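You operate a simulated robot arm through the tools that you are given. There is no shell and no other tool. Be economical: measure what you need, move in short steps, check, and stop when the job is done.

You are at the controls of a simulated robot arm. One attempt, no reset.

Task
Open the collars drawer, put the orange mask in the inside of the collars drawer, then shut the drawer. Take the card tube and leave it in the blue pail on the despatch bench top. Open the cloths drawer, take the red mask and put it in the inside of the cloths drawer, then shut the drawer. Push the labels drawer shut. Press the clear button two times. Take the red bottle and leave it on the top of the cool shelf. Fetch the teal bottle from the top of the cool shelf and stand it on the white cover. Any order will do. Set down upright: red mask, red bottle, teal bottle.

It is judged by the outcome, as a careful person would: the job done as asked, and still so three seconds after it is handed in. It fails if anything else is knocked over, pushed out of place, dropped, spilled or broken. Lids that push on must go on centred and level and be pressed home; caps that screw on are set level and turned clockwise until they are tight. Flat cloth is picked up by pressing the open fingertips on it (5 to 10 N) and closing them slowly along it; thin cloth reads only 2 to 8 mm in the jaws.

Robot
A 6-joint arm with a two-finger gripper on a trunk, on a base that drives. Base frame: it is fixed to the floor where the robot stands at the start and does not move with it; the origin is under the middle of the robot, x ahead of it, y to its left, z up; the surface under the hand at the start is at about z = 80. Units: cm, degrees, N and s.
With the tool pointing down near the work surface it reaches from about 16 to 84 cm from the robot's upright axis, wherever it stands. Its first joint turns from -166.0 to 166.0 degrees. Places, roughly: blue pail (20x18x16 cm) [40, -70, 90]; card tube (4x4x3 cm) [0, -40, 80]; clear button [340, 600, 110]; cloths drawer [660, 610, 70]; collars drawer [60, -20, 60]; inside of the cloths drawer [670, 610, 70]; inside of the collars drawer [70, -30, 50]; labels drawer [660, 560, 70]; orange mask (8x8x4 cm) [-10, -50, 80]; red bottle (6x6x30 cm) [110, 550, 150]; red mask (5x5x8 cm) [600, 740, 90]; teal bottle (6x6x30 cm) [40, 700, 90]; top of the cool shelf [10, 690, 80]; white cover (38x42x1 cm) [-30, 860, 80]. Payload 1.66 kg.
The TCP is the grasp point between the finger pads, 1.6 cm short of the fingertips. In the tool frame z runs along the fingers and y along their closing line. The gripper opens to 11.1 cm. The gripper's body begins 10.4 cm behind the TCP.
Orientation is that of the tool frame in the base frame, as a unit quaternion [x, y, z, w]. With the fingers straight down and closing along the base's y, the tool's x points along the base's -x, its y along +y and its z along -z.

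Tools
- The arm moves only by the tool apply_moves. Its argument "increments" is one flat list of numbers, 7 for each row, row after row: the turn, a rotation vector about the base's x, y, z in degrees, then the shift along the base's x, y, z in m, then the gripper command, from -1 (shut) to 1 (fully open), values between in proportion. In form: [rx, ry, rz, dx, dy, dz, fingers, rx, ry, rz, dx, dy, dz, fingers, ...]. A call has 1 to 10 rows; each row shifts and turns the commanded pose from where the row before left it. Each row takes 0.2 s and may step no farther than 5 cm and 8.6 degrees from the row before; otherwise, or with a gripper value out of range, the whole call is refused. A pose out of reach is approached as far as the arm can. The call stops where the force on the tool passes 40 N (or 10 N more than at its start, if that is more) or the arm is blocked; 0.2 s more then pass. Each finger halts on what it meets, pressing with about 32 N; the grip force reading is that of the motor and also rises with nothing between the fingers. The clock runs only during rows and for 0.2 s after the last one: add rows that do not move to give the fingers time. It gives the time, the measured TCP pose, the force on the tool (base axes), the opening and the grip force at its end, in the units of the frame above (readings bear some noise), with the torque about the TCP (base axes, N m) and any sound that the robot's microphone picked up.
- Cameras (640 x 400 px; columns grow to the right, rows downward): "scene" is now at [3.9, 13.54, 143.12]; the picture's right is [-0.67, -0.74, 0.00], its down [-0.54, 0.49, -0.68] and it looks along [0.51, -0.46, -0.73] (base axes); focal length 263 px, centre (320, 200). "wrist" rides on the gripper at [7, 1.4, -14.3] in the tool frame; the picture's right is [-0.19, 0.98, 0.00], its down [-0.87, -0.17, -0.47] and it looks along [-0.46, -0.09, 0.88] (tool axes); focal length 230 px, centre (320, 200). There is no depth. A picture from a camera that has moved, and an enlarged one, comes with that camera's place and axes in the base frame and with its lens.
- camera(camera): a new picture of that camera. No time passes.
- lift_body(by): slides the trunk up (or, below 0, down) by that many cm; the arm and the scene camera ride with it, the base frame stays. It gives what a move gives, with no picture.
- base_move(legs): drives the robot by 1 to 6 legs, each [ahead, left, turn to the left] in cm, cm and degrees, along the robot's own axes; the way and the turn of a leg run together, so that a leg with both is an arc; at most 150 cm and 180 degrees a leg. The arm and the cameras ride along, it lands a little off, and it stops where it bumps. It gives what a move gives.
- pan_tilt(pan, tilt): turns the head with the scene camera to pan (to the left, within 120 degrees either way) and tilt (down, from -29 to 69), counted from straight ahead of the robot. It gives what a move gives.
- close_up(camera, box): a new picture of the part [left, top, right, bottom] of that camera's present view, enlarged. No time passes.
- job_done(): hands the job in; it is judged then, once.

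Work in short steps. Places have to be worked out from the pictures, the camera data and where the tool is seen: move nearer, look again, correct. Check each grasp and each placing, and mend what went wrong. You have 483 turns and 220 pictures in all, those below and enlarged ones among them. Open the gripper and draw the arm clear of the work before you hand the job in, unless the task says otherwise; then end with one line.

The tools are called after "Call:" by a JSON object that holds its "op" and its "data". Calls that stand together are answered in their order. apply_moves: Moves the arm, as the interface text tells. Its arguments: {"type":"object","properties":{"increments":{"type":"array","items":{"type":"number"}}},"required":["increments"]} The other tools are called the same way: lift_body (by) slides the trunk up or down; base_move (legs) drives the base; pan_tilt (pan, tilt) turns the head that bears the scene camera; camera (camera) takes a picture; close_up (camera, box) takes an enlarged picture of a part of a camera's view; job_done () hands the job in.

At the start:

```text
clock: 0.0
tcp_pos: [33.91, -28.94, 112.46]
tool_rot: [0.0, 1.0, 0.0, -0.001]
ft_force: [-0.6, -0.3, 0.8]
wrist_torque: [-0.01, 0.0, -0.03]
finger_gap: 11.1
gripper_force: 0.1
trunk travel left (down, up): [-2.5, 56.5]
robot x, y, heading: [-0.1, -0.04, -0.2]
head pan, tilt: [-42.0, 46.9]
```

scene: 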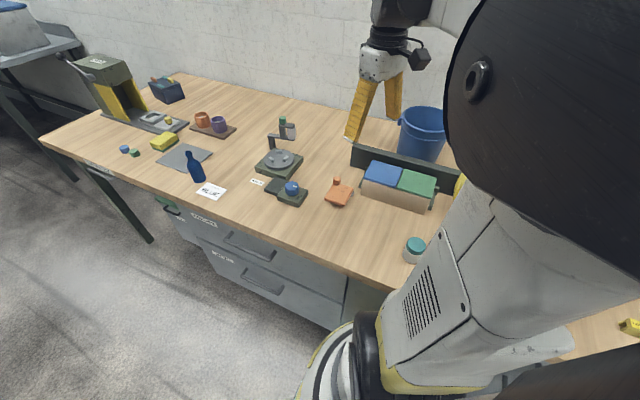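
wrist: 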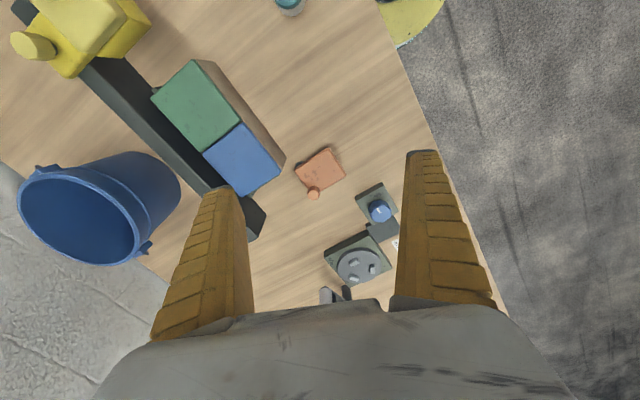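

I'll look around the bench first: pan the head right to see the area near the orange mask and card tube.

Call:
{"op": "pan_tilt", "data": {"pan": -100, "tilt": 50}}

Call:
{"op": "camera", "data": {"camera": "scene"}}

Call:
{"op": "pan_tilt", "data": {"pan": -20, "tilt": 50}}

Call:
{"op": "camera", "data": {"camera": "scene"}}

```text
clock: 1.3
tcp_pos: [34.08, -29.01, 112.47]
tool_rot: [0.001, 1.0, 0.0, 0.0]
ft_force: [1.0, 0.4, 1.1]
wrist_torque: [0.01, 0.0, 0.01]
finger_gap: 11.08
gripper_force: 0.1
trunk travel left (down, up): [-2.5, 56.5]
robot x, y, heading: [-0.19, 0.06, 0.2]
head pan, tilt: [-100.0, 50.0]
```

```text
217 pictures are left
camera scene: at [-3.36, 11.29, 142.69], right [-0.98, 0.17, 0.0], down [0.13, 0.75, -0.64], along [-0.11, -0.63, -0.77], focal length 263 px, centre (320, 200)
```

scene: 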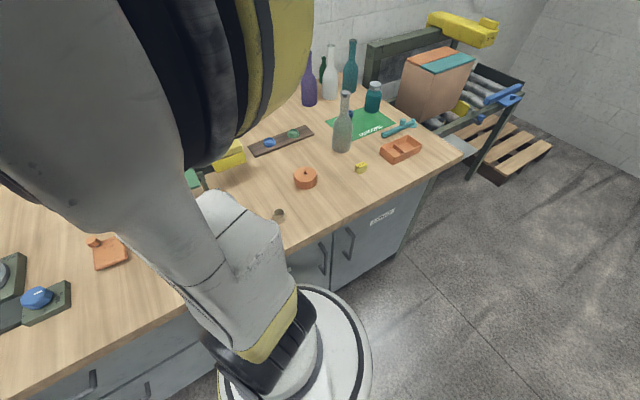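

```text
clock: 2.8
tcp_pos: [34.14, -28.96, 112.44]
tool_rot: [0.0, 1.0, 0.001, -0.001]
ft_force: [0.2, 0.8, -0.7]
wrist_torque: [0.03, -0.02, -0.04]
finger_gap: 11.1
gripper_force: 0.2
trunk travel left (down, up): [-2.5, 56.5]
robot x, y, heading: [-0.05, 0.36, -0.1]
head pan, tilt: [-20.0, 50.0]
```

```text
216 pictures are left
camera scene: at [5.2, 16.23, 142.69], right [-0.34, -0.94, 0.0], down [-0.72, 0.26, -0.64], along [0.6, -0.22, -0.77], focal length 263 px, centre (320, 200)
```

scene: 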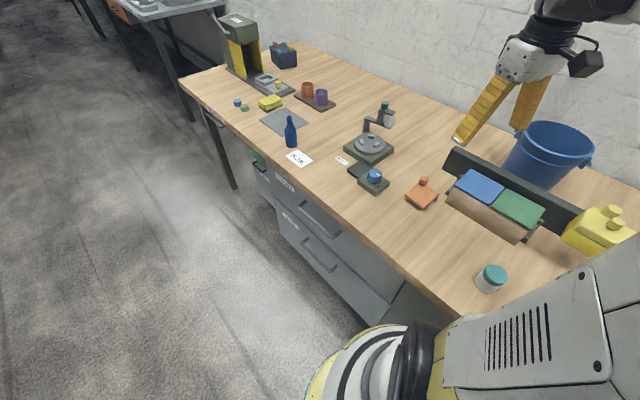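

Zooming in on the drawer labels and on the round orange thing and tiny tube.

Call:
{"op": "close_up", "data": {"camera": "scene", "box": [230, 130, 430, 290]}}

Call:
{"op": "pan_tilt", "data": {"pan": -100, "tilt": 50}}

Call:
{"op": "close_up", "data": {"camera": "scene", "box": [230, 110, 430, 235]}}

```text
2.50 times, centred on (330, 210) of scene
camera zoom: at [5.2, 16.23, 142.69], right [-0.34, -0.94, 0.0], down [-0.72, 0.26, -0.64], along [0.6, -0.22, -0.77], focal length 658 px, centre (295, 175)
```

zoom: 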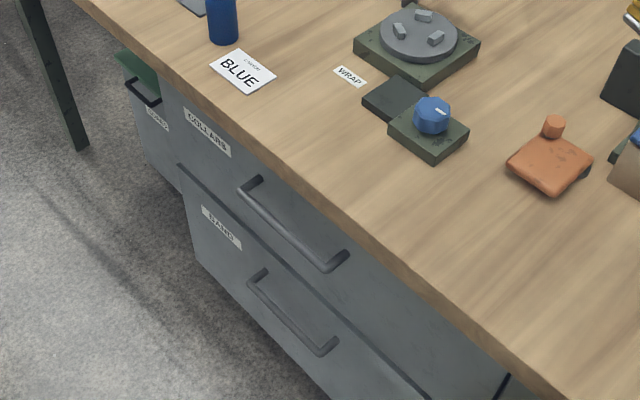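

```text
clock: 4.3
tcp_pos: [33.94, -28.99, 112.42]
tool_rot: [0.0, 1.0, 0.001, 0.001]
ft_force: [0.4, -0.8, -0.5]
wrist_torque: [0.02, -0.01, -0.01]
finger_gap: 11.08
gripper_force: 0.1
trunk travel left (down, up): [-2.5, 56.5]
robot x, y, heading: [0.23, -0.39, 0.1]
head pan, tilt: [-100.0, 50.0]
```

```text
3.20 times, centred on (330, 172) of scene
camera zoom: at [-3.36, 11.29, 142.69], right [-0.98, 0.17, 0.0], down [0.13, 0.75, -0.64], along [-0.11, -0.63, -0.77], focal length 842 px, centre (288, 288)
```

zoom: 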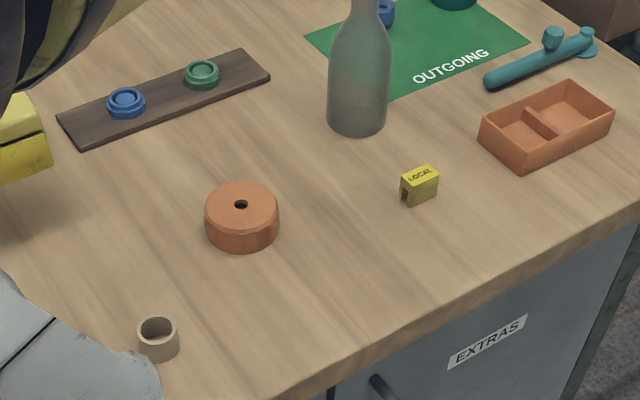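

The orange mask (round disc) is at about [-9,-47], the card tube at about [0.5,-36]; the collars drawer is the upper one with its handle near [53,-1,71]. I start with the card tube: move above it, at height.

Call:
{"op": "apply_moves", "data": {"increments": [0, 0, 0, -0.048, -0.01, 0, 0.3, 0, 0, 0, -0.048, -0.01, 0, 0.3, 0, 0, 0, -0.048, -0.01, 0, 0.3, 0, 0, 0, -0.048, -0.01, 0, 0.3, 0, 0, 0, -0.048, -0.01, 0, 0.3, 0, 0, 0, -0.048, -0.01, 0, 0.3, 0, 0, 0, -0.048, -0.01, -0.03, 0.3, 0, 0, 0, 0, 0, -0.04, 0.3, 0, 0, 0, 0, 0, 0, 0.3]}}

Call:
{"op": "camera", "data": {"camera": "wrist"}}

```text
refused: row 7 steps farther than a row can; nothing moved
```

```text
213 pictures are left
camera wrist: at [27.1, -27.63, 126.56], right [0.19, 0.98, 0.0], down [0.87, -0.17, 0.47], along [0.46, -0.09, -0.88], focal length 230 px, centre (320, 200)
```

wrist: 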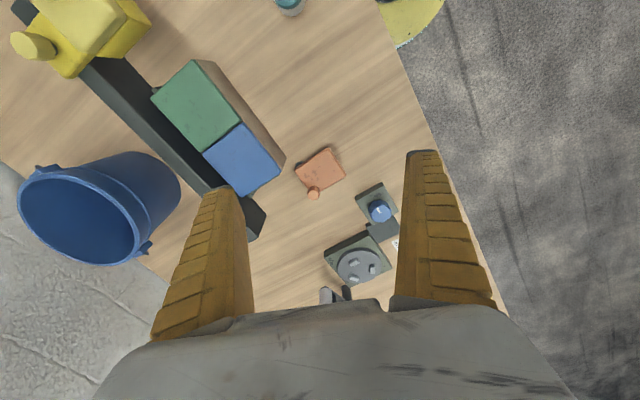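

The step combined too far; resend with the descent in separate rows.

Call:
{"op": "apply_moves", "data": {"increments": [0, 0, 0, -0.048, -0.01, 0, 0.3, 0, 0, 0, -0.048, -0.01, 0, 0.3, 0, 0, 0, -0.048, -0.01, 0, 0.3, 0, 0, 0, -0.048, -0.01, 0, 0.3, 0, 0, 0, -0.048, -0.01, 0, 0.3, 0, 0, 0, -0.048, -0.01, 0, 0.3, 0, 0, 0, -0.048, -0.01, 0, 0.3, 0, 0, 0, 0, 0, -0.04, 0.3, 0, 0, 0, 0, 0, -0.04, 0.3, 0, 0, 0, 0, 0, 0, 0.3]}}

Call:
{"op": "camera", "data": {"camera": "wrist"}}

```text
clock: 6.5
tcp_pos: [0.43, -35.94, 104.54]
tool_rot: [0.0, 1.0, 0.0, 0.0]
ft_force: [0.1, -0.5, -0.2]
wrist_torque: [-0.01, 0.01, 0.02]
finger_gap: 7.4
gripper_force: 1.1
trunk travel left (down, up): [-2.5, 56.5]
robot x, y, heading: [0.21, -0.01, 0.1]
head pan, tilt: [-100.0, 50.0]
```

```text
212 pictures are left
camera wrist: at [-6.54, -34.61, 118.72], right [0.19, 0.98, 0.0], down [0.87, -0.17, 0.47], along [0.46, -0.09, -0.88], focal length 230 px, centre (320, 200)
```

wrist: 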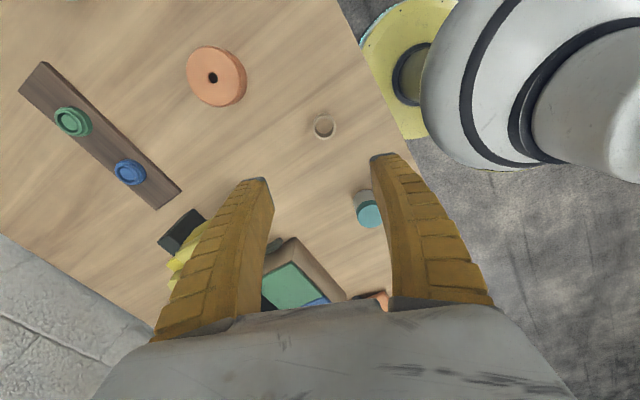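

Tube lies at about [0.15,-35.3]. Descend over it to TCP z≈82.4.

Call:
{"op": "apply_moves", "data": {"increments": [0, 0, 0, -0.003, 0.006, -0.045, 0.3, 0, 0, 0, 0, 0, -0.045, 0.3, 0, 0, 0, 0, 0, -0.045, 0.3, 0, 0, 0, 0, 0, -0.045, 0.3, 0, 0, 0, 0, 0, -0.025, 0.3, 0, 0, 0, 0, 0, -0.015, 0.3, 0, 0, 0, 0, 0, 0, 0.3]}}

Call:
{"op": "camera", "data": {"camera": "wrist"}}

```text
clock: 8.1
tcp_pos: [0.16, -35.36, 82.21]
tool_rot: [0.0, 1.0, 0.001, 0.001]
ft_force: [-1.0, 0.6, -0.5]
wrist_torque: [0.01, -0.03, -0.01]
finger_gap: 7.37
gripper_force: 1.0
trunk travel left (down, up): [-2.5, 56.5]
robot x, y, heading: [-0.2, 0.03, 0.2]
head pan, tilt: [-100.0, 50.0]
```

```text
211 pictures are left
camera wrist: at [-6.86, -34.06, 96.52], right [0.19, 0.98, 0.0], down [0.87, -0.17, 0.47], along [0.46, -0.09, -0.88], focal length 230 px, centre (320, 200)
```

wrist: 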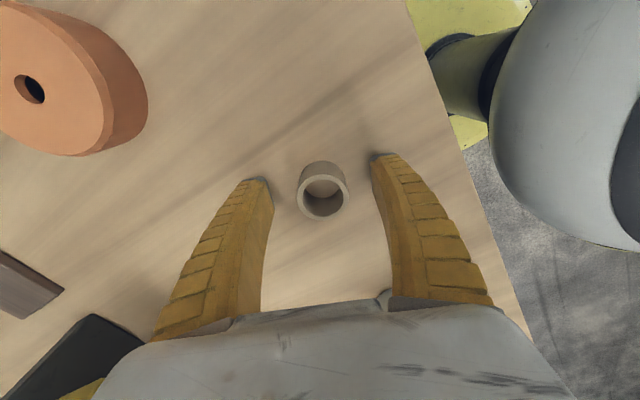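

The tube sits between the pads. Close the gripper and lift.

Call:
{"op": "apply_moves", "data": {"increments": [0, 0, 0, 0, 0, 0, -0.2, 0, 0, 0, 0, 0, 0, -0.5, 0, 0, 0, 0, 0, 0, -0.6, 0, 0, 0, 0, 0, 0, -0.6, 0, 0, 0, 0, 0, 0.03, -0.6, 0, 0, 0, 0, 0, 0.04, -0.6]}}

Call:
{"op": "camera", "data": {"camera": "wrist"}}

```text
clock: 9.5
tcp_pos: [-0.07, -35.4, 89.32]
tool_rot: [0.0, 1.0, 0.0, 0.0]
ft_force: [0.6, 0.7, 0.3]
wrist_torque: [0.02, 0.01, 0.02]
finger_gap: 2.7
gripper_force: 31.9
trunk travel left (down, up): [-2.5, 56.5]
robot x, y, heading: [0.4, 0.25, -0.1]
head pan, tilt: [-100.0, 50.0]
```

```text
210 pictures are left
camera wrist: at [-6.97, -33.99, 103.57], right [0.19, 0.98, 0.0], down [0.87, -0.17, 0.47], along [0.46, -0.09, -0.88], focal length 230 px, centre (320, 200)
```

wrist: 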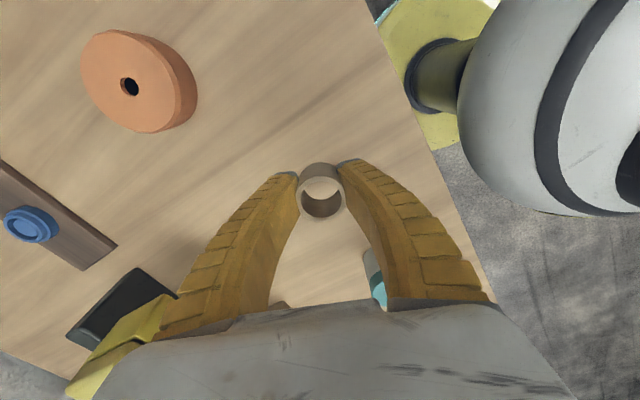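

Tube held (gap 2.7). Raise to ~113 and carry toward the pail at about [38,-68].

Call:
{"op": "apply_moves", "data": {"increments": [0, 0, 0, 0, 0, 0.05, -0.6, 0, 0, 0, 0, 0, 0.05, -0.6, 0, 0, 0, 0, 0, 0.05, -0.6, 0, 0, 0, 0, 0, 0.05, -0.6, 0, 0, 0, 0, 0, 0.05, -0.6]}}

Call:
{"op": "apply_moves", "data": {"increments": [0, 0, 0, 0.034, -0.03, 0, -0.6, 0, 0, 0, 0.034, -0.03, 0, -0.6, 0, 0, 0, 0.034, -0.03, 0, -0.6, 0, 0, 0, 0.034, -0.03, 0, -0.6, 0, 0, 0, 0.034, -0.03, 0, -0.6, 0, 0, 0, 0.034, -0.03, 0, -0.6, 0, 0, 0, 0.034, -0.03, 0, -0.6, 0, 0, 0, 0.034, -0.03, 0, -0.6, 0, 0, 0, 0.034, -0.03, 0, -0.6, 0, 0, 0, 0, 0, 0, -0.6]}}

Call:
{"op": "camera", "data": {"camera": "wrist"}}

```text
clock: 10.7
tcp_pos: [-0.12, -36.84, 114.66]
tool_rot: [0.0, 1.0, 0.001, 0.0]
ft_force: [-0.5, -0.1, -0.1]
wrist_torque: [0.0, 0.02, -0.01]
finger_gap: 2.58
gripper_force: 32.2
trunk travel left (down, up): [-2.5, 56.5]
robot x, y, heading: [0.05, -0.03, -0.0]
head pan, tilt: [-100.0, 50.0]
```

```text
clock: 12.9
tcp_pos: [30.72, -62.39, 114.37]
tool_rot: [0.001, 1.0, 0.0, 0.0]
ft_force: [-0.6, -0.6, -0.4]
wrist_torque: [0.01, 0.03, 0.02]
finger_gap: 2.44
gripper_force: 32.1
trunk travel left (down, up): [-2.5, 56.5]
robot x, y, heading: [-0.11, -0.31, -0.1]
head pan, tilt: [-100.0, 50.0]
```

```text
209 pictures are left
camera wrist: at [23.87, -61.02, 128.65], right [0.19, 0.98, 0.0], down [0.87, -0.17, 0.47], along [0.46, -0.09, -0.88], focal length 230 px, centre (320, 200)
```

wrist: 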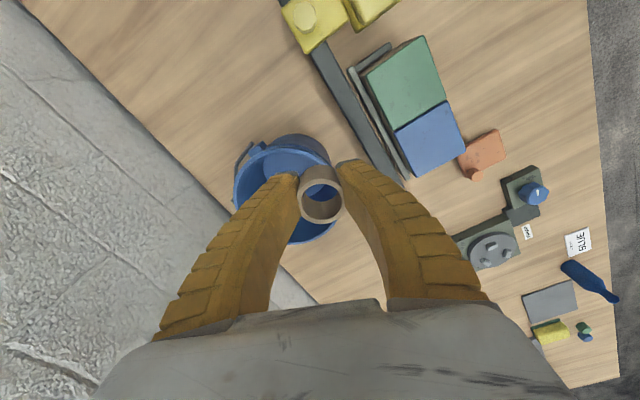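

Pail centre is at about [38.2,-69]. Move over it and ease the grip command slightly so as not to crush the card tube.

Call:
{"op": "apply_moves", "data": {"increments": [0, 0, 0, 0.037, -0.033, 0, -0.54, 0, 0, 0, 0.037, -0.033, 0, -0.54, 0, 0, 0, 0, 0, 0, -0.54]}}

Call:
{"op": "camera", "data": {"camera": "wrist"}}

```text
clock: 13.7
tcp_pos: [35.75, -65.17, 112.62]
tool_rot: [0.0, 1.0, 0.0, 0.0]
ft_force: [0.8, -0.1, 0.4]
wrist_torque: [-0.06, 0.0, 0.01]
finger_gap: 2.86
gripper_force: 3.1
out of reach, approached as far as the arm can: row 1, 2
trunk travel left (down, up): [-2.5, 56.5]
robot x, y, heading: [0.02, 0.18, 0.0]
head pan, tilt: [-100.0, 50.0]
```

```text
208 pictures are left
camera wrist: at [28.79, -63.77, 126.79], right [0.19, 0.98, 0.0], down [0.87, -0.17, 0.47], along [0.46, -0.09, -0.88], focal length 230 px, centre (320, 200)
```

wrist: 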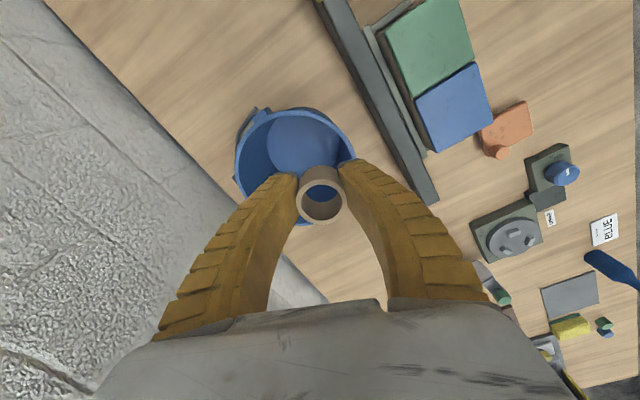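

Out of reach at this height; lower to ~101 first, then go outward to [38.5,-68.8].

Call:
{"op": "apply_moves", "data": {"increments": [0, 0, 0, 0, 0, -0.045, -0.57, 0, 0, 0, 0, 0, -0.045, -0.57, 0, 0, 0, 0.012, -0.015, 0, -0.57, 0, 0, 0, 0.01, -0.015, 0, -0.57, 0, 0, 0, 0, 0, 0, -0.57]}}

Call:
{"op": "camera", "data": {"camera": "wrist"}}

```text
clock: 14.9
tcp_pos: [37.86, -68.21, 103.47]
tool_rot: [0.0, 1.0, 0.0, 0.0]
ft_force: [0.6, -0.6, 0.4]
wrist_torque: [0.0, 0.01, -0.03]
finger_gap: 2.9
gripper_force: 14.4
trunk travel left (down, up): [-2.5, 56.5]
robot x, y, heading: [-0.02, -0.03, -0.1]
head pan, tilt: [-100.0, 50.0]
```

```text
207 pictures are left
camera wrist: at [30.98, -66.85, 117.6], right [0.19, 0.98, 0.0], down [0.87, -0.17, 0.47], along [0.46, -0.09, -0.88], focal length 230 px, centre (320, 200)
```

wrist: 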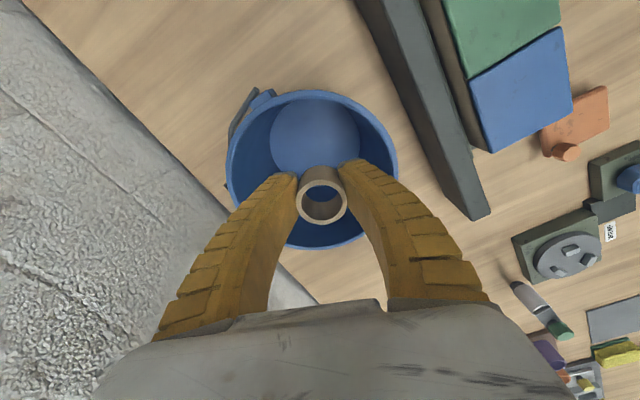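

Over the pail; lower inside to about z=87.

Call:
{"op": "apply_moves", "data": {"increments": [0, 0, 0, 0.009, -0.008, -0.04, -0.57, 0, 0, 0, 0, 0, -0.045, -0.57, 0, 0, 0, 0, 0, -0.04, -0.57, 0, 0, 0, 0, 0, -0.035, -0.57, 0, 0, 0, 0, 0, 0, -0.57]}}

Call:
{"op": "camera", "data": {"camera": "wrist"}}

```text
clock: 16.1
tcp_pos: [38.64, -68.68, 87.42]
tool_rot: [0.0, 1.0, 0.001, -0.001]
ft_force: [0.4, 0.2, 0.4]
wrist_torque: [0.04, 0.0, 0.04]
finger_gap: 2.91
gripper_force: 14.4
trunk travel left (down, up): [-2.5, 56.5]
robot x, y, heading: [-0.38, -0.23, -0.3]
head pan, tilt: [-100.0, 50.0]
```

```text
206 pictures are left
camera wrist: at [31.78, -67.35, 101.62], right [0.19, 0.98, 0.0], down [0.87, -0.17, 0.47], along [0.46, -0.09, -0.88], focal length 230 px, centre (320, 200)
```

wrist: 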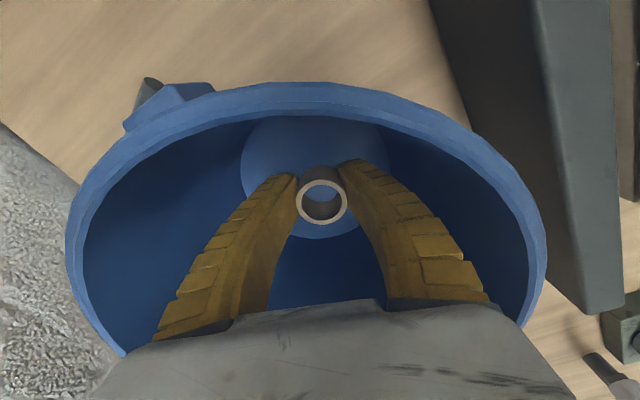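

Plenty of room; lower 3.5 cm more, open partly, and raise.

Call:
{"op": "apply_moves", "data": {"increments": [0, 0, 0, 0, 0, -0.02, -0.57, 0, 0, 0, 0, 0, -0.015, -0.57, 0, 0, 0, 0, 0, 0, -0.2, 0, 0, 0, 0, 0, 0, 0.0, 0, 0, 0, 0, 0, 0, 0.0, 0, 0, 0, 0, 0, 0.04, 0.0, 0, 0, 0, 0, 0, 0.05, 0.0, 0, 0, 0, 0, 0, 0.05, 0.0, 0, 0, 0, 0, 0, 0.04, 0]}}

Call:
{"op": "camera", "data": {"camera": "wrist"}}

```text
clock: 18.1
tcp_pos: [38.65, -68.89, 102.18]
tool_rot: [0.001, 1.0, -0.001, 0.0]
ft_force: [-1.0, -0.4, 0.1]
wrist_torque: [0.01, 0.0, 0.0]
finger_gap: 5.78
gripper_force: 2.0
trunk travel left (down, up): [-2.5, 56.5]
robot x, y, heading: [-0.08, 0.08, -0.1]
head pan, tilt: [-100.0, 50.0]
```

```text
205 pictures are left
camera wrist: at [31.65, -67.49, 116.31], right [0.19, 0.98, 0.0], down [0.87, -0.17, 0.47], along [0.46, -0.09, -0.88], focal length 230 px, centre (320, 200)
```

wrist: 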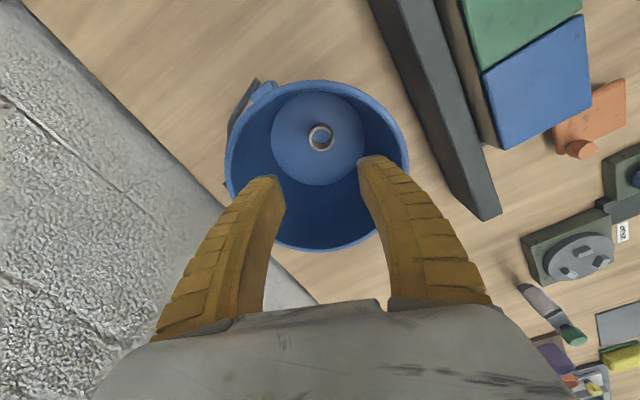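

Tube is in the pail. Next: retract the arm, and look behind/left to check for free space before backing away from the bench.

Call:
{"op": "apply_moves", "data": {"increments": [0, 0, 0, -0.005, 0.04, 0.02, 0.5, 0, 0, 0, -0.005, 0.04, 0.02, 0.5, 0, 0, 0, -0.005, 0.04, 0.02, 0.5, 0, 0, 0, -0.005, 0.04, 0.02, 0.5, 0, 0, 0, -0.005, 0.04, 0.02, 0.5, 0, 0, 0, 0, 0.04, 0.02, 0.5, 0, 0, 0, 0, 0.04, 0.0, 0.5, 0, 0, 0, 0, 0.04, 0.0, 0.5]}}

Call:
{"op": "pan_tilt", "data": {"pan": 100, "tilt": 25}}

Call:
{"op": "camera", "data": {"camera": "scene"}}

Call:
{"op": "pan_tilt", "data": {"pan": 30, "tilt": 20}}

Call:
{"op": "camera", "data": {"camera": "scene"}}

```text
clock: 19.9
tcp_pos: [36.1, -36.81, 113.89]
tool_rot: [0.0, 1.0, 0.0, 0.0]
ft_force: [-1.2, 1.0, 0.4]
wrist_torque: [-0.02, 0.0, 0.0]
finger_gap: 8.44
gripper_force: 0.3
trunk travel left (down, up): [-2.5, 56.5]
robot x, y, heading: [0.08, -0.28, -0.0]
head pan, tilt: [-100.0, 50.0]
```

```text
clock: 22.9
tcp_pos: [36.22, -37.0, 113.97]
tool_rot: [0.0, 1.0, 0.0, 0.0]
ft_force: [-0.6, -0.4, -0.3]
wrist_torque: [0.0, -0.02, 0.0]
finger_gap: 8.44
gripper_force: 1.4
trunk travel left (down, up): [-2.5, 56.5]
robot x, y, heading: [-0.08, -0.2, -0.0]
head pan, tilt: [100.0, 25.0]
```

```text
204 pictures are left
camera scene: at [-3.63, 27.94, 146.44], right [0.98, 0.17, 0.0], down [0.07, -0.42, -0.91], along [-0.16, 0.89, -0.42], focal length 263 px, centre (320, 200)
```

scene: 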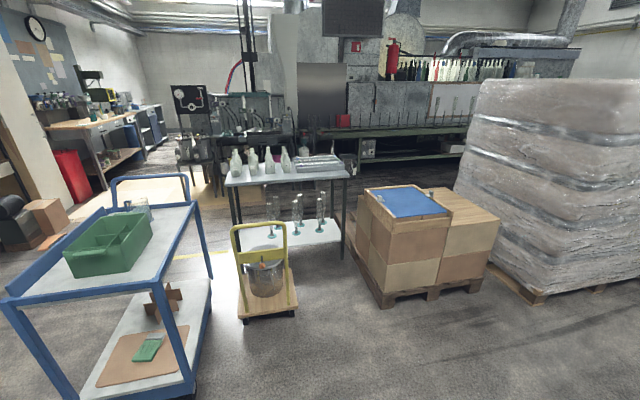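

```text
clock: 24.3
tcp_pos: [36.17, -36.88, 113.84]
tool_rot: [0.001, 1.0, 0.0, 0.0]
ft_force: [0.5, 0.4, 0.1]
wrist_torque: [-0.01, 0.02, -0.03]
finger_gap: 8.42
gripper_force: 0.4
trunk travel left (down, up): [-2.5, 56.5]
robot x, y, heading: [0.05, 0.1, 0.2]
head pan, tilt: [30.0, 20.0]
```

```text
203 pictures are left
camera scene: at [6.03, 23.53, 147.25], right [0.5, -0.87, 0.0], down [-0.3, -0.17, -0.94], along [0.81, 0.47, -0.34], focal length 263 px, centre (320, 200)
```

scene: 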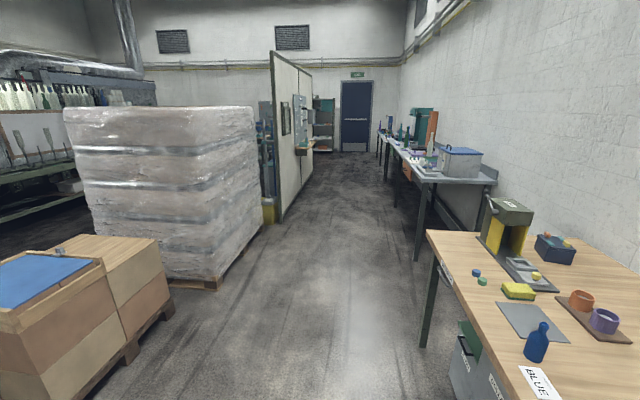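

Space behind is free (>1 m). Back off along the bench normal by about 22 cm, then look at the drawer front.

Call:
{"op": "base_move", "data": {"legs": [[-9, 20, 0]]}}

Call:
{"op": "pan_tilt", "data": {"pan": -35, "tilt": 50}}

Call:
{"op": "camera", "data": {"camera": "scene"}}

```text
clock: 26.0
tcp_pos: [27.42, -17.02, 113.92]
tool_rot: [0.003, 1.0, 0.0, 0.0]
ft_force: [-0.1, 1.2, -0.6]
wrist_torque: [-0.01, 0.0, -0.03]
finger_gap: 8.44
gripper_force: 1.2
trunk travel left (down, up): [-2.5, 56.5]
robot x, y, heading: [-8.96, 20.18, -0.2]
head pan, tilt: [30.0, 20.0]
```

```text
clock: 27.3
tcp_pos: [27.34, -16.93, 113.95]
tool_rot: [0.002, 1.0, 0.0, 0.0]
ft_force: [1.5, 0.5, -0.5]
wrist_torque: [0.04, 0.02, -0.01]
finger_gap: 8.45
gripper_force: 0.4
trunk travel left (down, up): [-2.5, 56.5]
robot x, y, heading: [-9.16, 20.15, -0.1]
head pan, tilt: [-35.0, 50.0]
```

```text
202 pictures are left
camera scene: at [-4.48, 34.51, 142.69], right [-0.58, -0.82, 0.0], down [-0.63, 0.44, -0.64], along [0.53, -0.37, -0.77], focal length 263 px, centre (320, 200)
```

scene: 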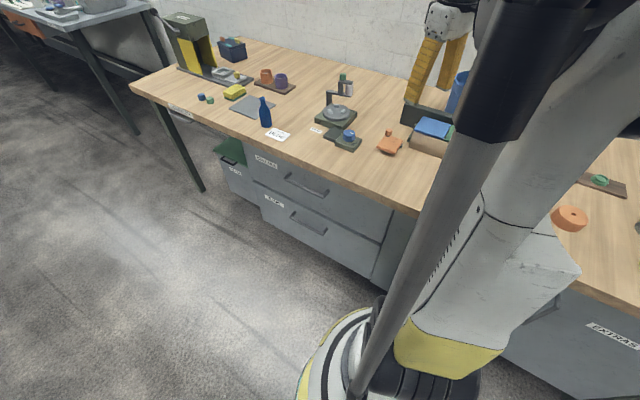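

Close-up of the collars handle from this second viewpoint, for triangulation.

Call:
{"op": "close_up", "data": {"camera": "scene", "box": [210, 120, 410, 245]}}

```text
3.20 times, centred on (310, 182) of scene
camera zoom: at [-4.48, 34.51, 142.69], right [-0.58, -0.82, 0.0], down [-0.63, 0.44, -0.64], along [0.53, -0.37, -0.77], focal length 842 px, centre (352, 256)
```

zoom: 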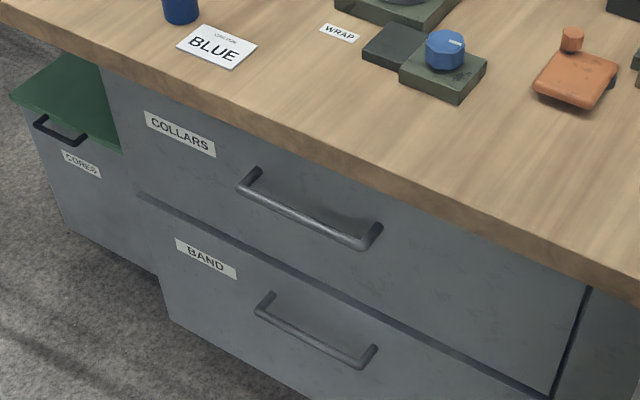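

Triangulated handle: centre ≈[54.8,0.2,69], bar along [0.917,0.399]. Turn the tool to close across the bar and tilt it 60° toward the drawer, moving to a pre-approach point.

Call:
{"op": "apply_moves", "data": {"increments": [0, 0, 7.83, 0.022, 0.029, 0, 0.0, 0, 0, 7.83, 0.022, 0.029, 0, 0.0, 0, 0, 7.83, 0.022, 0.029, 0, 0.0, -6.88, -2.99, 0, 0.022, 0.029, 0, 0.0, -6.88, -2.99, 0, 0.022, 0.029, 0, 0.0, -6.88, -2.99, 0, 0.022, 0.029, 0, 0.0, -6.88, -2.99, 0, 0.022, 0.029, 0, 0.0, -6.88, -2.99, 0, 0.022, 0.029, 0, 0.0, -6.88, -2.99, 0, 0.022, 0.029, 0, 0.0, -6.88, -2.99, 0, 0.022, 0.029, 0, 0.0]}}

Call:
{"op": "apply_moves", "data": {"increments": [-6.88, -2.99, 0, 0.0, 0.0, -0.03, 0.0, 0, 0, 0, 0, 0, -0.045, 0, 0, 0, 0, 0, 0, -0.045, 0, 0, 0, 0, 0, 0, -0.045, 0, 0, 0, 0, 0, 0, -0.045, 0, 0, 0, 0, 0, 0, -0.045, 0, 0, 0, 0, 0, 0, -0.045, 0, 0, 0, 0, 0, 0, -0.045, 0, 0, 0, 0, 0, 0, -0.03, 0, 0, 0, 0, 0, 0, 0, 0]}}

Call:
{"op": "camera", "data": {"camera": "wrist"}}

Call:
{"op": "camera", "data": {"camera": "scene"}}

```text
clock: 29.5
tcp_pos: [49.45, 11.93, 113.87]
tool_rot: [-0.18, 0.878, -0.434, 0.091]
ft_force: [0.3, 0.1, -0.4]
wrist_torque: [0.0, -0.02, 0.01]
finger_gap: 5.75
gripper_force: 1.2
trunk travel left (down, up): [-2.5, 56.5]
robot x, y, heading: [-8.86, 20.28, -0.2]
head pan, tilt: [-35.0, 50.0]
```

```text
clock: 31.7
tcp_pos: [50.47, 12.5, 77.12]
tool_rot: [-0.174, 0.849, -0.489, 0.101]
ft_force: [-0.6, -0.4, 0.2]
wrist_torque: [0.0, 0.0, -0.01]
finger_gap: 5.77
gripper_force: 1.4
out of reach, approached as far as the arm can: row 9
trunk travel left (down, up): [-2.5, 56.5]
robot x, y, heading: [-8.95, 20.06, -0.2]
head pan, tilt: [-35.0, 50.0]
```

```text
200 pictures are left
camera wrist: at [38.92, 21.7, 82.92], right [-0.02, 0.53, -0.85], down [0.67, 0.64, 0.38], along [0.74, -0.56, -0.36], focal length 230 px, centre (320, 200)
```

wrist: 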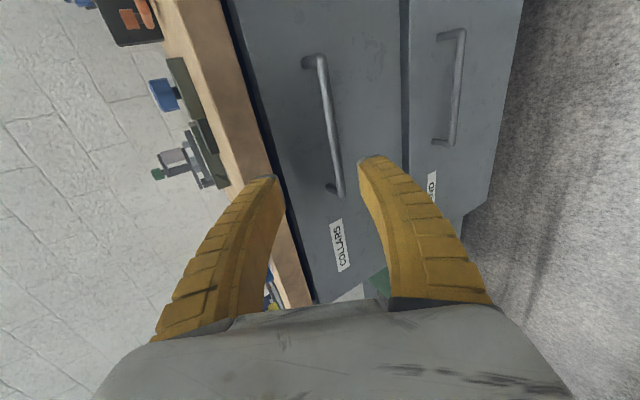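

```text
199 pictures are left
camera scene: at [-4.47, 34.51, 142.69], right [-0.58, -0.82, 0.0], down [-0.63, 0.44, -0.64], along [0.53, -0.37, -0.77], focal length 263 px, centre (320, 200)
```

scene: 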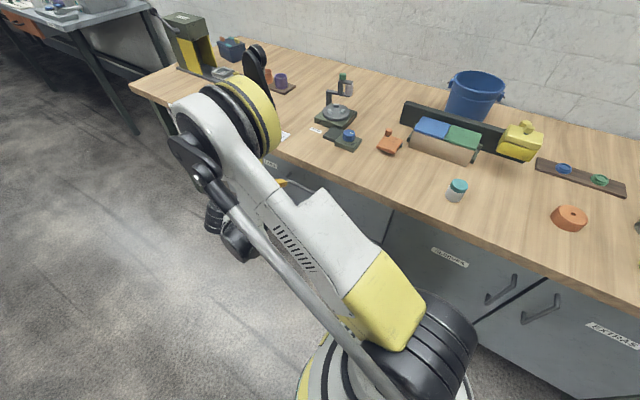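

Bar now judged at centre ≈[55,0.4,68]. Advance three-quarters of the way along the tool axis with a narrower opening and look.

Call:
{"op": "apply_moves", "data": {"increments": [0, 0, 0, 0.0108, -0.029, -0.022, -0.2, 0, 0, 0, 0.0108, -0.029, -0.022, -0.2, 0, 0, 0, 0.0108, -0.029, -0.022, -0.2, 0, 0, 0, 0, 0, 0, -0.2]}}

Call:
{"op": "camera", "data": {"camera": "wrist"}}

```text
clock: 32.7
tcp_pos: [55.11, 3.7, 71.09]
tool_rot: [-0.175, 0.849, -0.489, 0.102]
ft_force: [-0.3, 0.1, -0.3]
wrist_torque: [0.01, -0.01, 0.0]
finger_gap: 4.69
gripper_force: 1.2
out of reach, approached as far as the arm can: row 1, 2
trunk travel left (down, up): [-2.5, 56.5]
robot x, y, heading: [-8.58, 20.28, -0.4]
head pan, tilt: [-35.0, 50.0]
```

```text
198 pictures are left
camera wrist: at [43.53, 12.98, 76.98], right [-0.02, 0.53, -0.85], down [0.67, 0.64, 0.38], along [0.74, -0.56, -0.36], focal length 230 px, centre (320, 200)
```

wrist: 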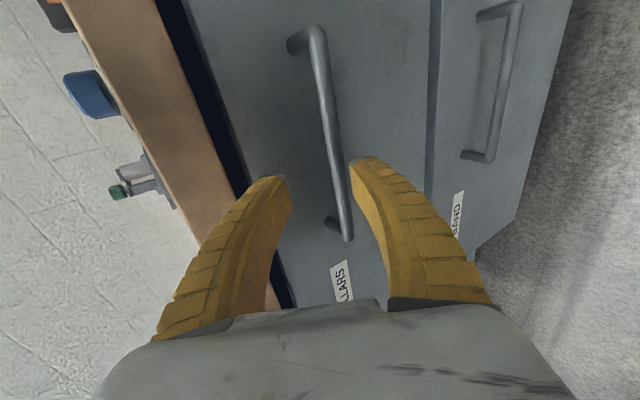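

The bar is ~1.5 cm toward the lower finger and 4.2 cm ahead. Shift down-perpendicular, then advance 3.5 cm.

Call:
{"op": "apply_moves", "data": {"increments": [0, 0, 0, -0.003, 0.007, -0.013, -0.2, 0, 0, 0, 0.006, -0.014, -0.009, -0.2, 0, 0, 0, 0.006, -0.014, -0.009, -0.2, 0, 0, 0, 0, 0, 0, -0.2]}}

Call:
{"op": "camera", "data": {"camera": "wrist"}}

```text
clock: 33.7
tcp_pos: [56.6, 1.6, 68.51]
tool_rot: [-0.175, 0.848, -0.489, 0.103]
ft_force: [0.1, 0.3, -0.7]
wrist_torque: [-0.02, 0.02, 0.01]
finger_gap: 4.65
gripper_force: 1.4
out of reach, approached as far as the arm can: row 1
trunk travel left (down, up): [-2.5, 56.5]
robot x, y, heading: [-9.2, 20.06, -0.1]
head pan, tilt: [-35.0, 50.0]
```

```text
197 pictures are left
camera wrist: at [45.08, 10.94, 74.24], right [-0.02, 0.53, -0.85], down [0.66, 0.64, 0.38], along [0.75, -0.56, -0.36], focal length 230 px, centre (320, 200)
```

wrist: 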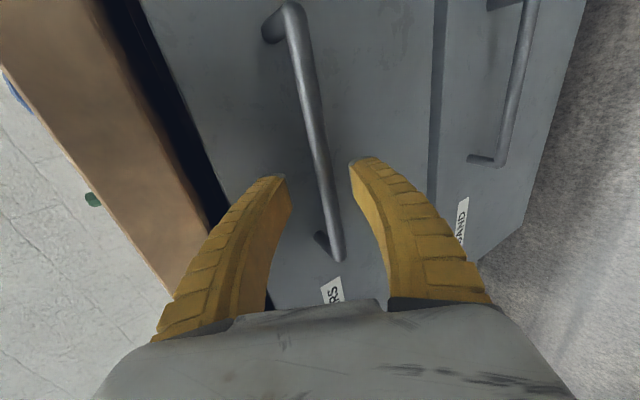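

The bar appears centered between the finger tips. Close on it.

Call:
{"op": "apply_moves", "data": {"increments": [0, 0, 0, 0.002, -0.005, -0.003, -0.2, 0, 0, 0, 0, 0, 0, -0.6, 0, 0, 0, 0, 0, 0, -1, 0, 0, 0, 0, 0, 0, -1, 0, 0, 0, 0, 0, 0, -1]}}

Call:
{"op": "camera", "data": {"camera": "wrist"}}

```text
clock: 34.9
tcp_pos: [56.83, 1.39, 68.1]
tool_rot: [-0.175, 0.847, -0.49, 0.103]
ft_force: [-5.0, 21.0, -0.2]
wrist_torque: [0.22, 0.06, -0.03]
finger_gap: 0.06
gripper_force: 28.8
trunk travel left (down, up): [-2.5, 56.5]
robot x, y, heading: [-8.72, 19.89, -0.1]
head pan, tilt: [-35.0, 50.0]
```

```text
196 pictures are left
camera wrist: at [45.27, 10.62, 74.0], right [-0.02, 0.53, -0.85], down [0.66, 0.64, 0.38], along [0.75, -0.56, -0.36], focal length 230 px, centre (320, 200)
```

wrist: 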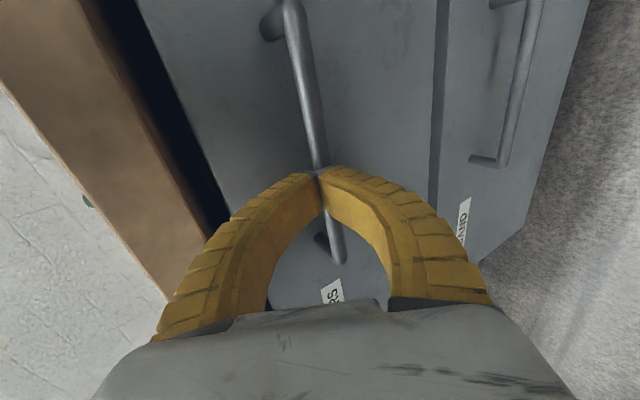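

Fingers closed just in front of the bar (23 N push back), so the bar is a bit beyond the tips. Open and advance 2.3 cm.

Call:
{"op": "apply_moves", "data": {"increments": [0, 0, 0, -0.002, 0.005, 0.003, -0.6, 0, 0, 0, 0, 0, 0, -0.2, 0, 0, 0, 0, 0, 0, -0.2, 0, 0, 0, 0.005, -0.0115, -0.007, -0.2, 0, 0, 0, 0.005, -0.0115, -0.007, -0.2, 0, 0, 0, 0, 0, 0, -0.2]}}

Call:
{"op": "camera", "data": {"camera": "wrist"}}

```text
clock: 36.3
tcp_pos: [57.5, -0.41, 67.07]
tool_rot: [-0.175, 0.848, -0.49, 0.103]
ft_force: [-4.1, 4.0, 2.2]
wrist_torque: [-0.23, -0.13, -0.12]
finger_gap: 4.54
gripper_force: 1.7
trunk travel left (down, up): [-2.5, 56.5]
robot x, y, heading: [-8.76, 20.08, 0.1]
head pan, tilt: [-35.0, 50.0]
```

```text
195 pictures are left
camera wrist: at [45.91, 8.66, 72.89], right [-0.02, 0.53, -0.85], down [0.66, 0.64, 0.38], along [0.75, -0.56, -0.36], focal length 230 px, centre (320, 200)
```

wrist: 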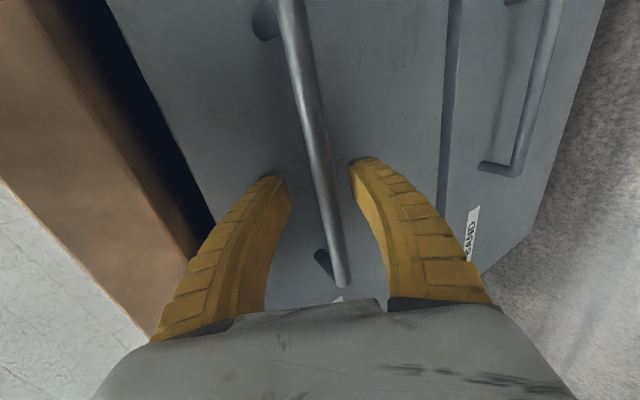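

Slight contact suggests the tip reached the drawer front. Close now.

Call:
{"op": "apply_moves", "data": {"increments": [0, 0, 0, 0, 0, 0, -0.6, 0, 0, 0, 0, 0, 0, -1, 0, 0, 0, 0, 0, 0, -1, 0, 0, 0, 0, 0, 0, -1]}}

Call:
{"op": "camera", "data": {"camera": "wrist"}}

```text
clock: 37.0
tcp_pos: [57.44, -0.54, 66.42]
tool_rot: [-0.174, 0.851, -0.485, 0.101]
ft_force: [0.0, 1.7, -29.3]
wrist_torque: [-0.25, -0.07, 0.1]
finger_gap: 0.61
gripper_force: 29.6
trunk travel left (down, up): [-2.5, 56.5]
robot x, y, heading: [-8.77, 19.91, -0.0]
head pan, tilt: [-35.0, 50.0]
stopped in row 3: the force on the tool passed its limit at 44 N (the readings are from after the stop); the commanded pose is now the measured one
```

```text
194 pictures are left
camera wrist: at [45.99, 8.62, 72.47], right [-0.02, 0.54, -0.84], down [0.67, 0.64, 0.39], along [0.74, -0.56, -0.37], focal length 230 px, centre (320, 200)
```

wrist: 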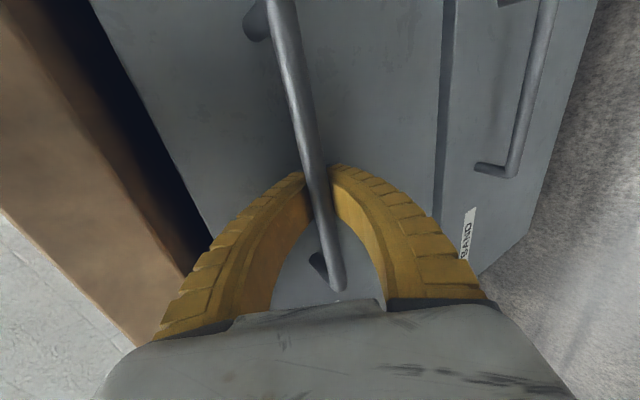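

The bar is gripped (gap 0.6). Pull outward along the normal in gentle steps.

Call:
{"op": "apply_moves", "data": {"increments": [0, 0, 0, -0.004, 0.009, 0, -1, 0, 0, 0, -0.008, 0.018, 0, -1, 0, 0, 0, -0.008, 0.018, 0, -1, 0, 0, 0, -0.008, 0.018, 0, -1]}}

Call:
{"op": "camera", "data": {"camera": "wrist"}}

```text
clock: 37.6
tcp_pos: [56.52, 1.73, 66.47]
tool_rot: [-0.173, 0.852, -0.484, 0.099]
ft_force: [-1.0, 2.1, -26.1]
wrist_torque: [-0.2, -0.09, 0.19]
finger_gap: 0.62
gripper_force: 29.3
out of reach, approached as far as the arm can: row 2, 3
trunk travel left (down, up): [-2.5, 56.5]
robot x, y, heading: [-9.08, 20.34, -0.5]
head pan, tilt: [-35.0, 50.0]
stopped in row 3: the force on the tool passed its limit at 44 N (the readings are from after the stop); the commanded pose is now the measured one
```

```text
193 pictures are left
camera wrist: at [45.1, 10.94, 72.51], right [-0.02, 0.54, -0.84], down [0.67, 0.63, 0.39], along [0.74, -0.56, -0.37], focal length 230 px, centre (320, 200)
```

wrist: 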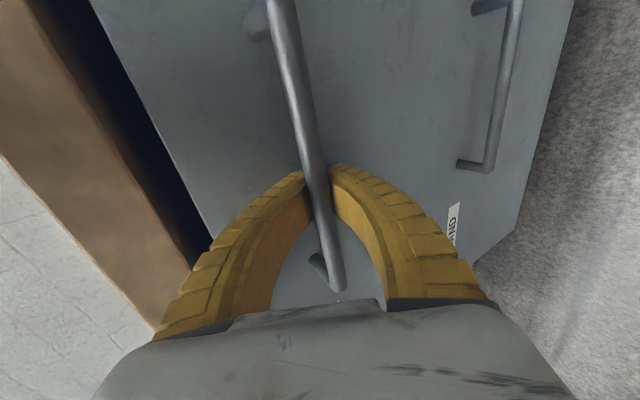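

The drawer moved 2.3 cm, but the arm is at its low reach limit. I'll keep the grip and pull by driving the base back instead.

Call:
{"op": "base_move", "data": {"legs": [[-2.4, 5.5, 0]]}}

Call:
{"op": "camera", "data": {"camera": "wrist"}}

```text
clock: 38.6
tcp_pos: [54.37, 7.12, 66.41]
tool_rot: [-0.173, 0.851, -0.486, 0.098]
ft_force: [9.8, 6.1, -32.7]
wrist_torque: [-0.28, -0.16, -0.15]
finger_gap: 0.18
gripper_force: 29.7
trunk travel left (down, up): [-2.5, 56.5]
robot x, y, heading: [-11.17, 25.62, -0.4]
head pan, tilt: [-35.0, 50.0]
```

```text
192 pictures are left
camera wrist: at [42.79, 16.31, 72.53], right [-0.02, 0.53, -0.84], down [0.67, 0.63, 0.38], along [0.74, -0.56, -0.37], focal length 230 px, centre (320, 200)
```

wrist: 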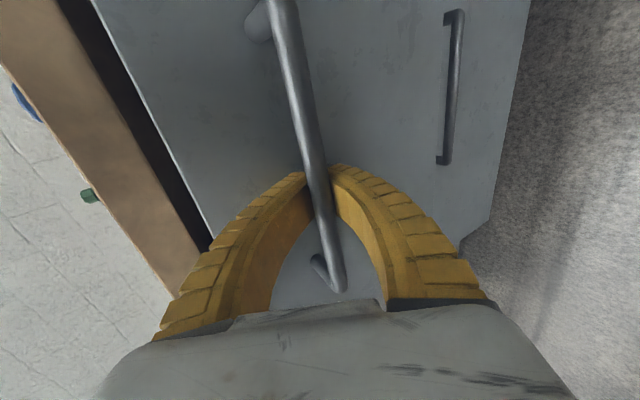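

The drawer followed but the bar is slipping toward the tips (gap 0.18). Regrip deeper and a bit lower.

Call:
{"op": "apply_moves", "data": {"increments": [0, 0, 0, 0, 0, 0, -0.5, 0, 0, 0, 0, 0, 0, -0.4, 0, 0, 0, 0.005, -0.011, -0.005, -0.4, 0, 0, 0, 0, 0, 0, -0.4]}}

Call:
{"op": "apply_moves", "data": {"increments": [0, 0, 0, 0, 0, 0, -0.7, 0, 0, 0, 0, 0, 0, -1, 0, 0, 0, 0, 0, 0, -1]}}

Call:
{"op": "camera", "data": {"camera": "wrist"}}

```text
clock: 39.6
tcp_pos: [54.63, 6.02, 66.19]
tool_rot: [-0.172, 0.851, -0.486, 0.099]
ft_force: [-0.2, -0.3, 0.4]
wrist_torque: [-0.02, 0.04, 0.02]
finger_gap: 3.59
gripper_force: 1.2
trunk travel left (down, up): [-2.5, 56.5]
robot x, y, heading: [-11.32, 25.58, -0.1]
head pan, tilt: [-35.0, 50.0]
```

```text
clock: 40.4
tcp_pos: [54.65, 6.0, 66.17]
tool_rot: [-0.173, 0.851, -0.485, 0.099]
ft_force: [1.4, -2.7, 2.2]
wrist_torque: [0.07, 0.05, 0.01]
finger_gap: 0.62
gripper_force: 29.0
trunk travel left (down, up): [-2.5, 56.5]
robot x, y, heading: [-11.35, 25.51, -0.1]
head pan, tilt: [-35.0, 50.0]
```

```text
191 pictures are left
camera wrist: at [43.11, 15.2, 72.19], right [-0.02, 0.53, -0.84], down [0.67, 0.63, 0.39], along [0.74, -0.56, -0.37], focal length 230 px, centre (320, 200)
```

wrist: 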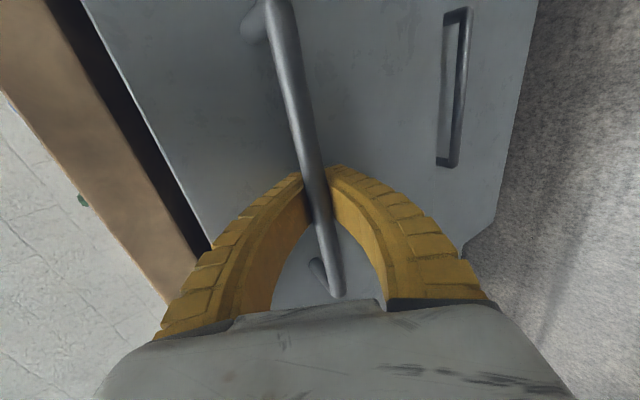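

Solid grip with low forces. Pull 12 cm more with the base.

Call:
{"op": "base_move", "data": {"legs": [[-4.8, 11, 0]]}}

Call:
{"op": "camera", "data": {"camera": "wrist"}}

```text
clock: 41.6
tcp_pos: [49.94, 16.83, 66.18]
tool_rot: [-0.171, 0.852, -0.485, 0.1]
ft_force: [-1.0, 0.6, -3.5]
wrist_torque: [-0.11, 0.0, 0.03]
finger_gap: 0.0
gripper_force: 28.4
trunk travel left (down, up): [-2.5, 56.5]
robot x, y, heading: [-16.01, 36.29, -0.1]
head pan, tilt: [-35.0, 50.0]
```

```text
190 pictures are left
camera wrist: at [38.47, 26.0, 72.15], right [-0.02, 0.53, -0.84], down [0.67, 0.63, 0.39], along [0.74, -0.56, -0.37], focal length 230 px, centre (320, 200)
```

wrist: 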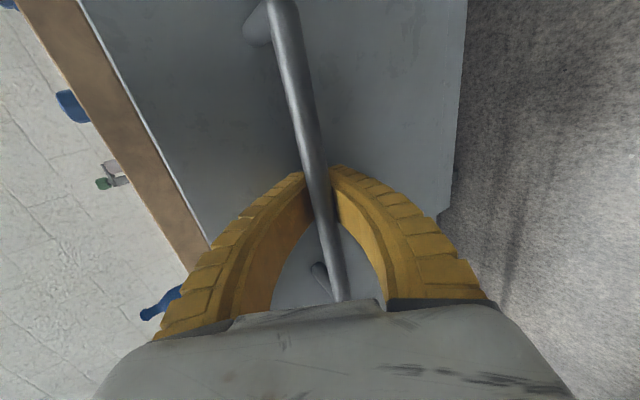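

Drawer came along ~11 cm. Regrip deeper once more.

Call:
{"op": "apply_moves", "data": {"increments": [0, 0, 0, 0, 0, 0, -0.5, 0, 0, 0, 0, 0, 0, -0.4, 0, 0, 0, 0.0035, -0.008, -0.004, -0.4, 0, 0, 0, 0.0035, -0.008, -0.004, -0.4, 0, 0, 0, 0, 0, 0, -0.4, 0, 0, 0, 0, 0, 0, -0.7, 0, 0, 0, 0, 0, 0, -1, 0, 0, 0, 0, 0, 0, -1]}}

Call:
{"op": "base_move", "data": {"legs": [[-4.0, 9.2, 0]]}}

Call:
{"op": "pan_tilt", "data": {"pan": -45, "tilt": 55}}

Call:
{"op": "camera", "data": {"camera": "scene"}}

```text
clock: 43.4
tcp_pos: [50.67, 15.18, 65.29]
tool_rot: [-0.172, 0.851, -0.485, 0.099]
ft_force: [-1.1, -0.2, 0.1]
wrist_torque: [-0.01, 0.02, 0.04]
finger_gap: 0.02
gripper_force: 28.6
trunk travel left (down, up): [-2.5, 56.5]
robot x, y, heading: [-15.59, 35.97, -0.1]
head pan, tilt: [-35.0, 50.0]
```

```text
clock: 44.6
tcp_pos: [46.77, 24.53, 65.43]
tool_rot: [-0.172, 0.851, -0.486, 0.098]
ft_force: [-0.3, 2.7, 0.0]
wrist_torque: [-0.03, 0.0, -0.01]
finger_gap: 0.01
gripper_force: 28.3
trunk travel left (down, up): [-2.5, 56.5]
robot x, y, heading: [-19.61, 45.79, -0.2]
head pan, tilt: [-35.0, 50.0]
```

```text
clock: 45.3
tcp_pos: [46.71, 24.65, 65.29]
tool_rot: [-0.172, 0.852, -0.485, 0.099]
ft_force: [-0.7, 1.5, 0.4]
wrist_torque: [0.02, 0.0, -0.02]
finger_gap: 0.01
gripper_force: 28.8
trunk travel left (down, up): [-2.5, 56.5]
robot x, y, heading: [-19.71, 45.66, -0.5]
head pan, tilt: [-45.0, 55.0]
```

```text
189 pictures are left
camera scene: at [-16.55, 59.48, 142.04], right [-0.71, -0.7, 0.0], down [-0.58, 0.58, -0.57], along [0.4, -0.41, -0.82], focal length 263 px, centre (320, 200)
```

scene: 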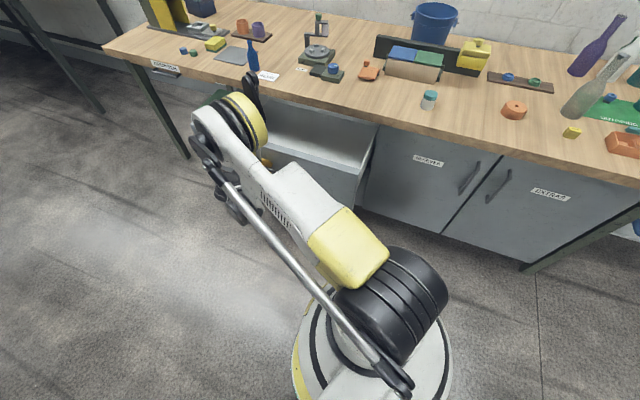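

The drawer is visibly open. Check how far with the wrist view.

Call:
{"op": "camera", "data": {"camera": "wrist"}}

Call:
{"op": "close_up", "data": {"camera": "scene", "box": [180, 80, 400, 220]}}

```text
188 pictures are left
camera wrist: at [35.27, 33.83, 71.36], right [-0.02, 0.53, -0.84], down [0.67, 0.63, 0.39], along [0.74, -0.56, -0.37], focal length 230 px, centre (320, 200)
```

wrist: 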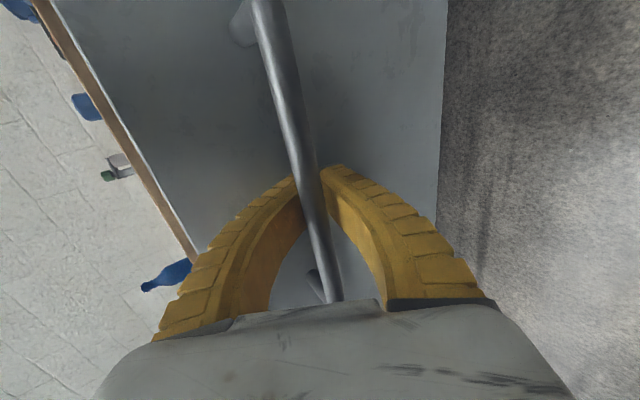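

```text
2.86 times, centred on (290, 150) of scene
camera zoom: at [-16.55, 59.48, 142.04], right [-0.71, -0.7, 0.0], down [-0.58, 0.58, -0.57], along [0.4, -0.41, -0.82], focal length 752 px, centre (406, 343)
```

zoom: 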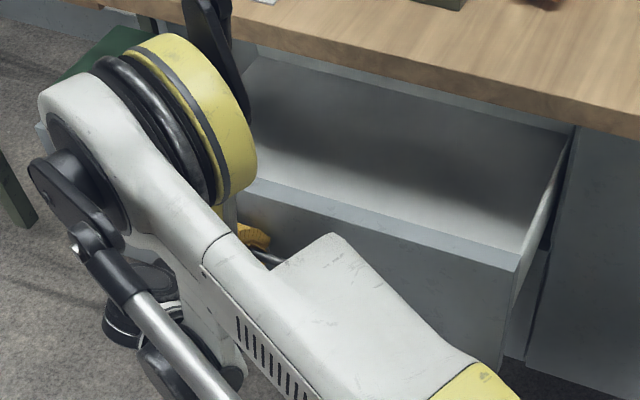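

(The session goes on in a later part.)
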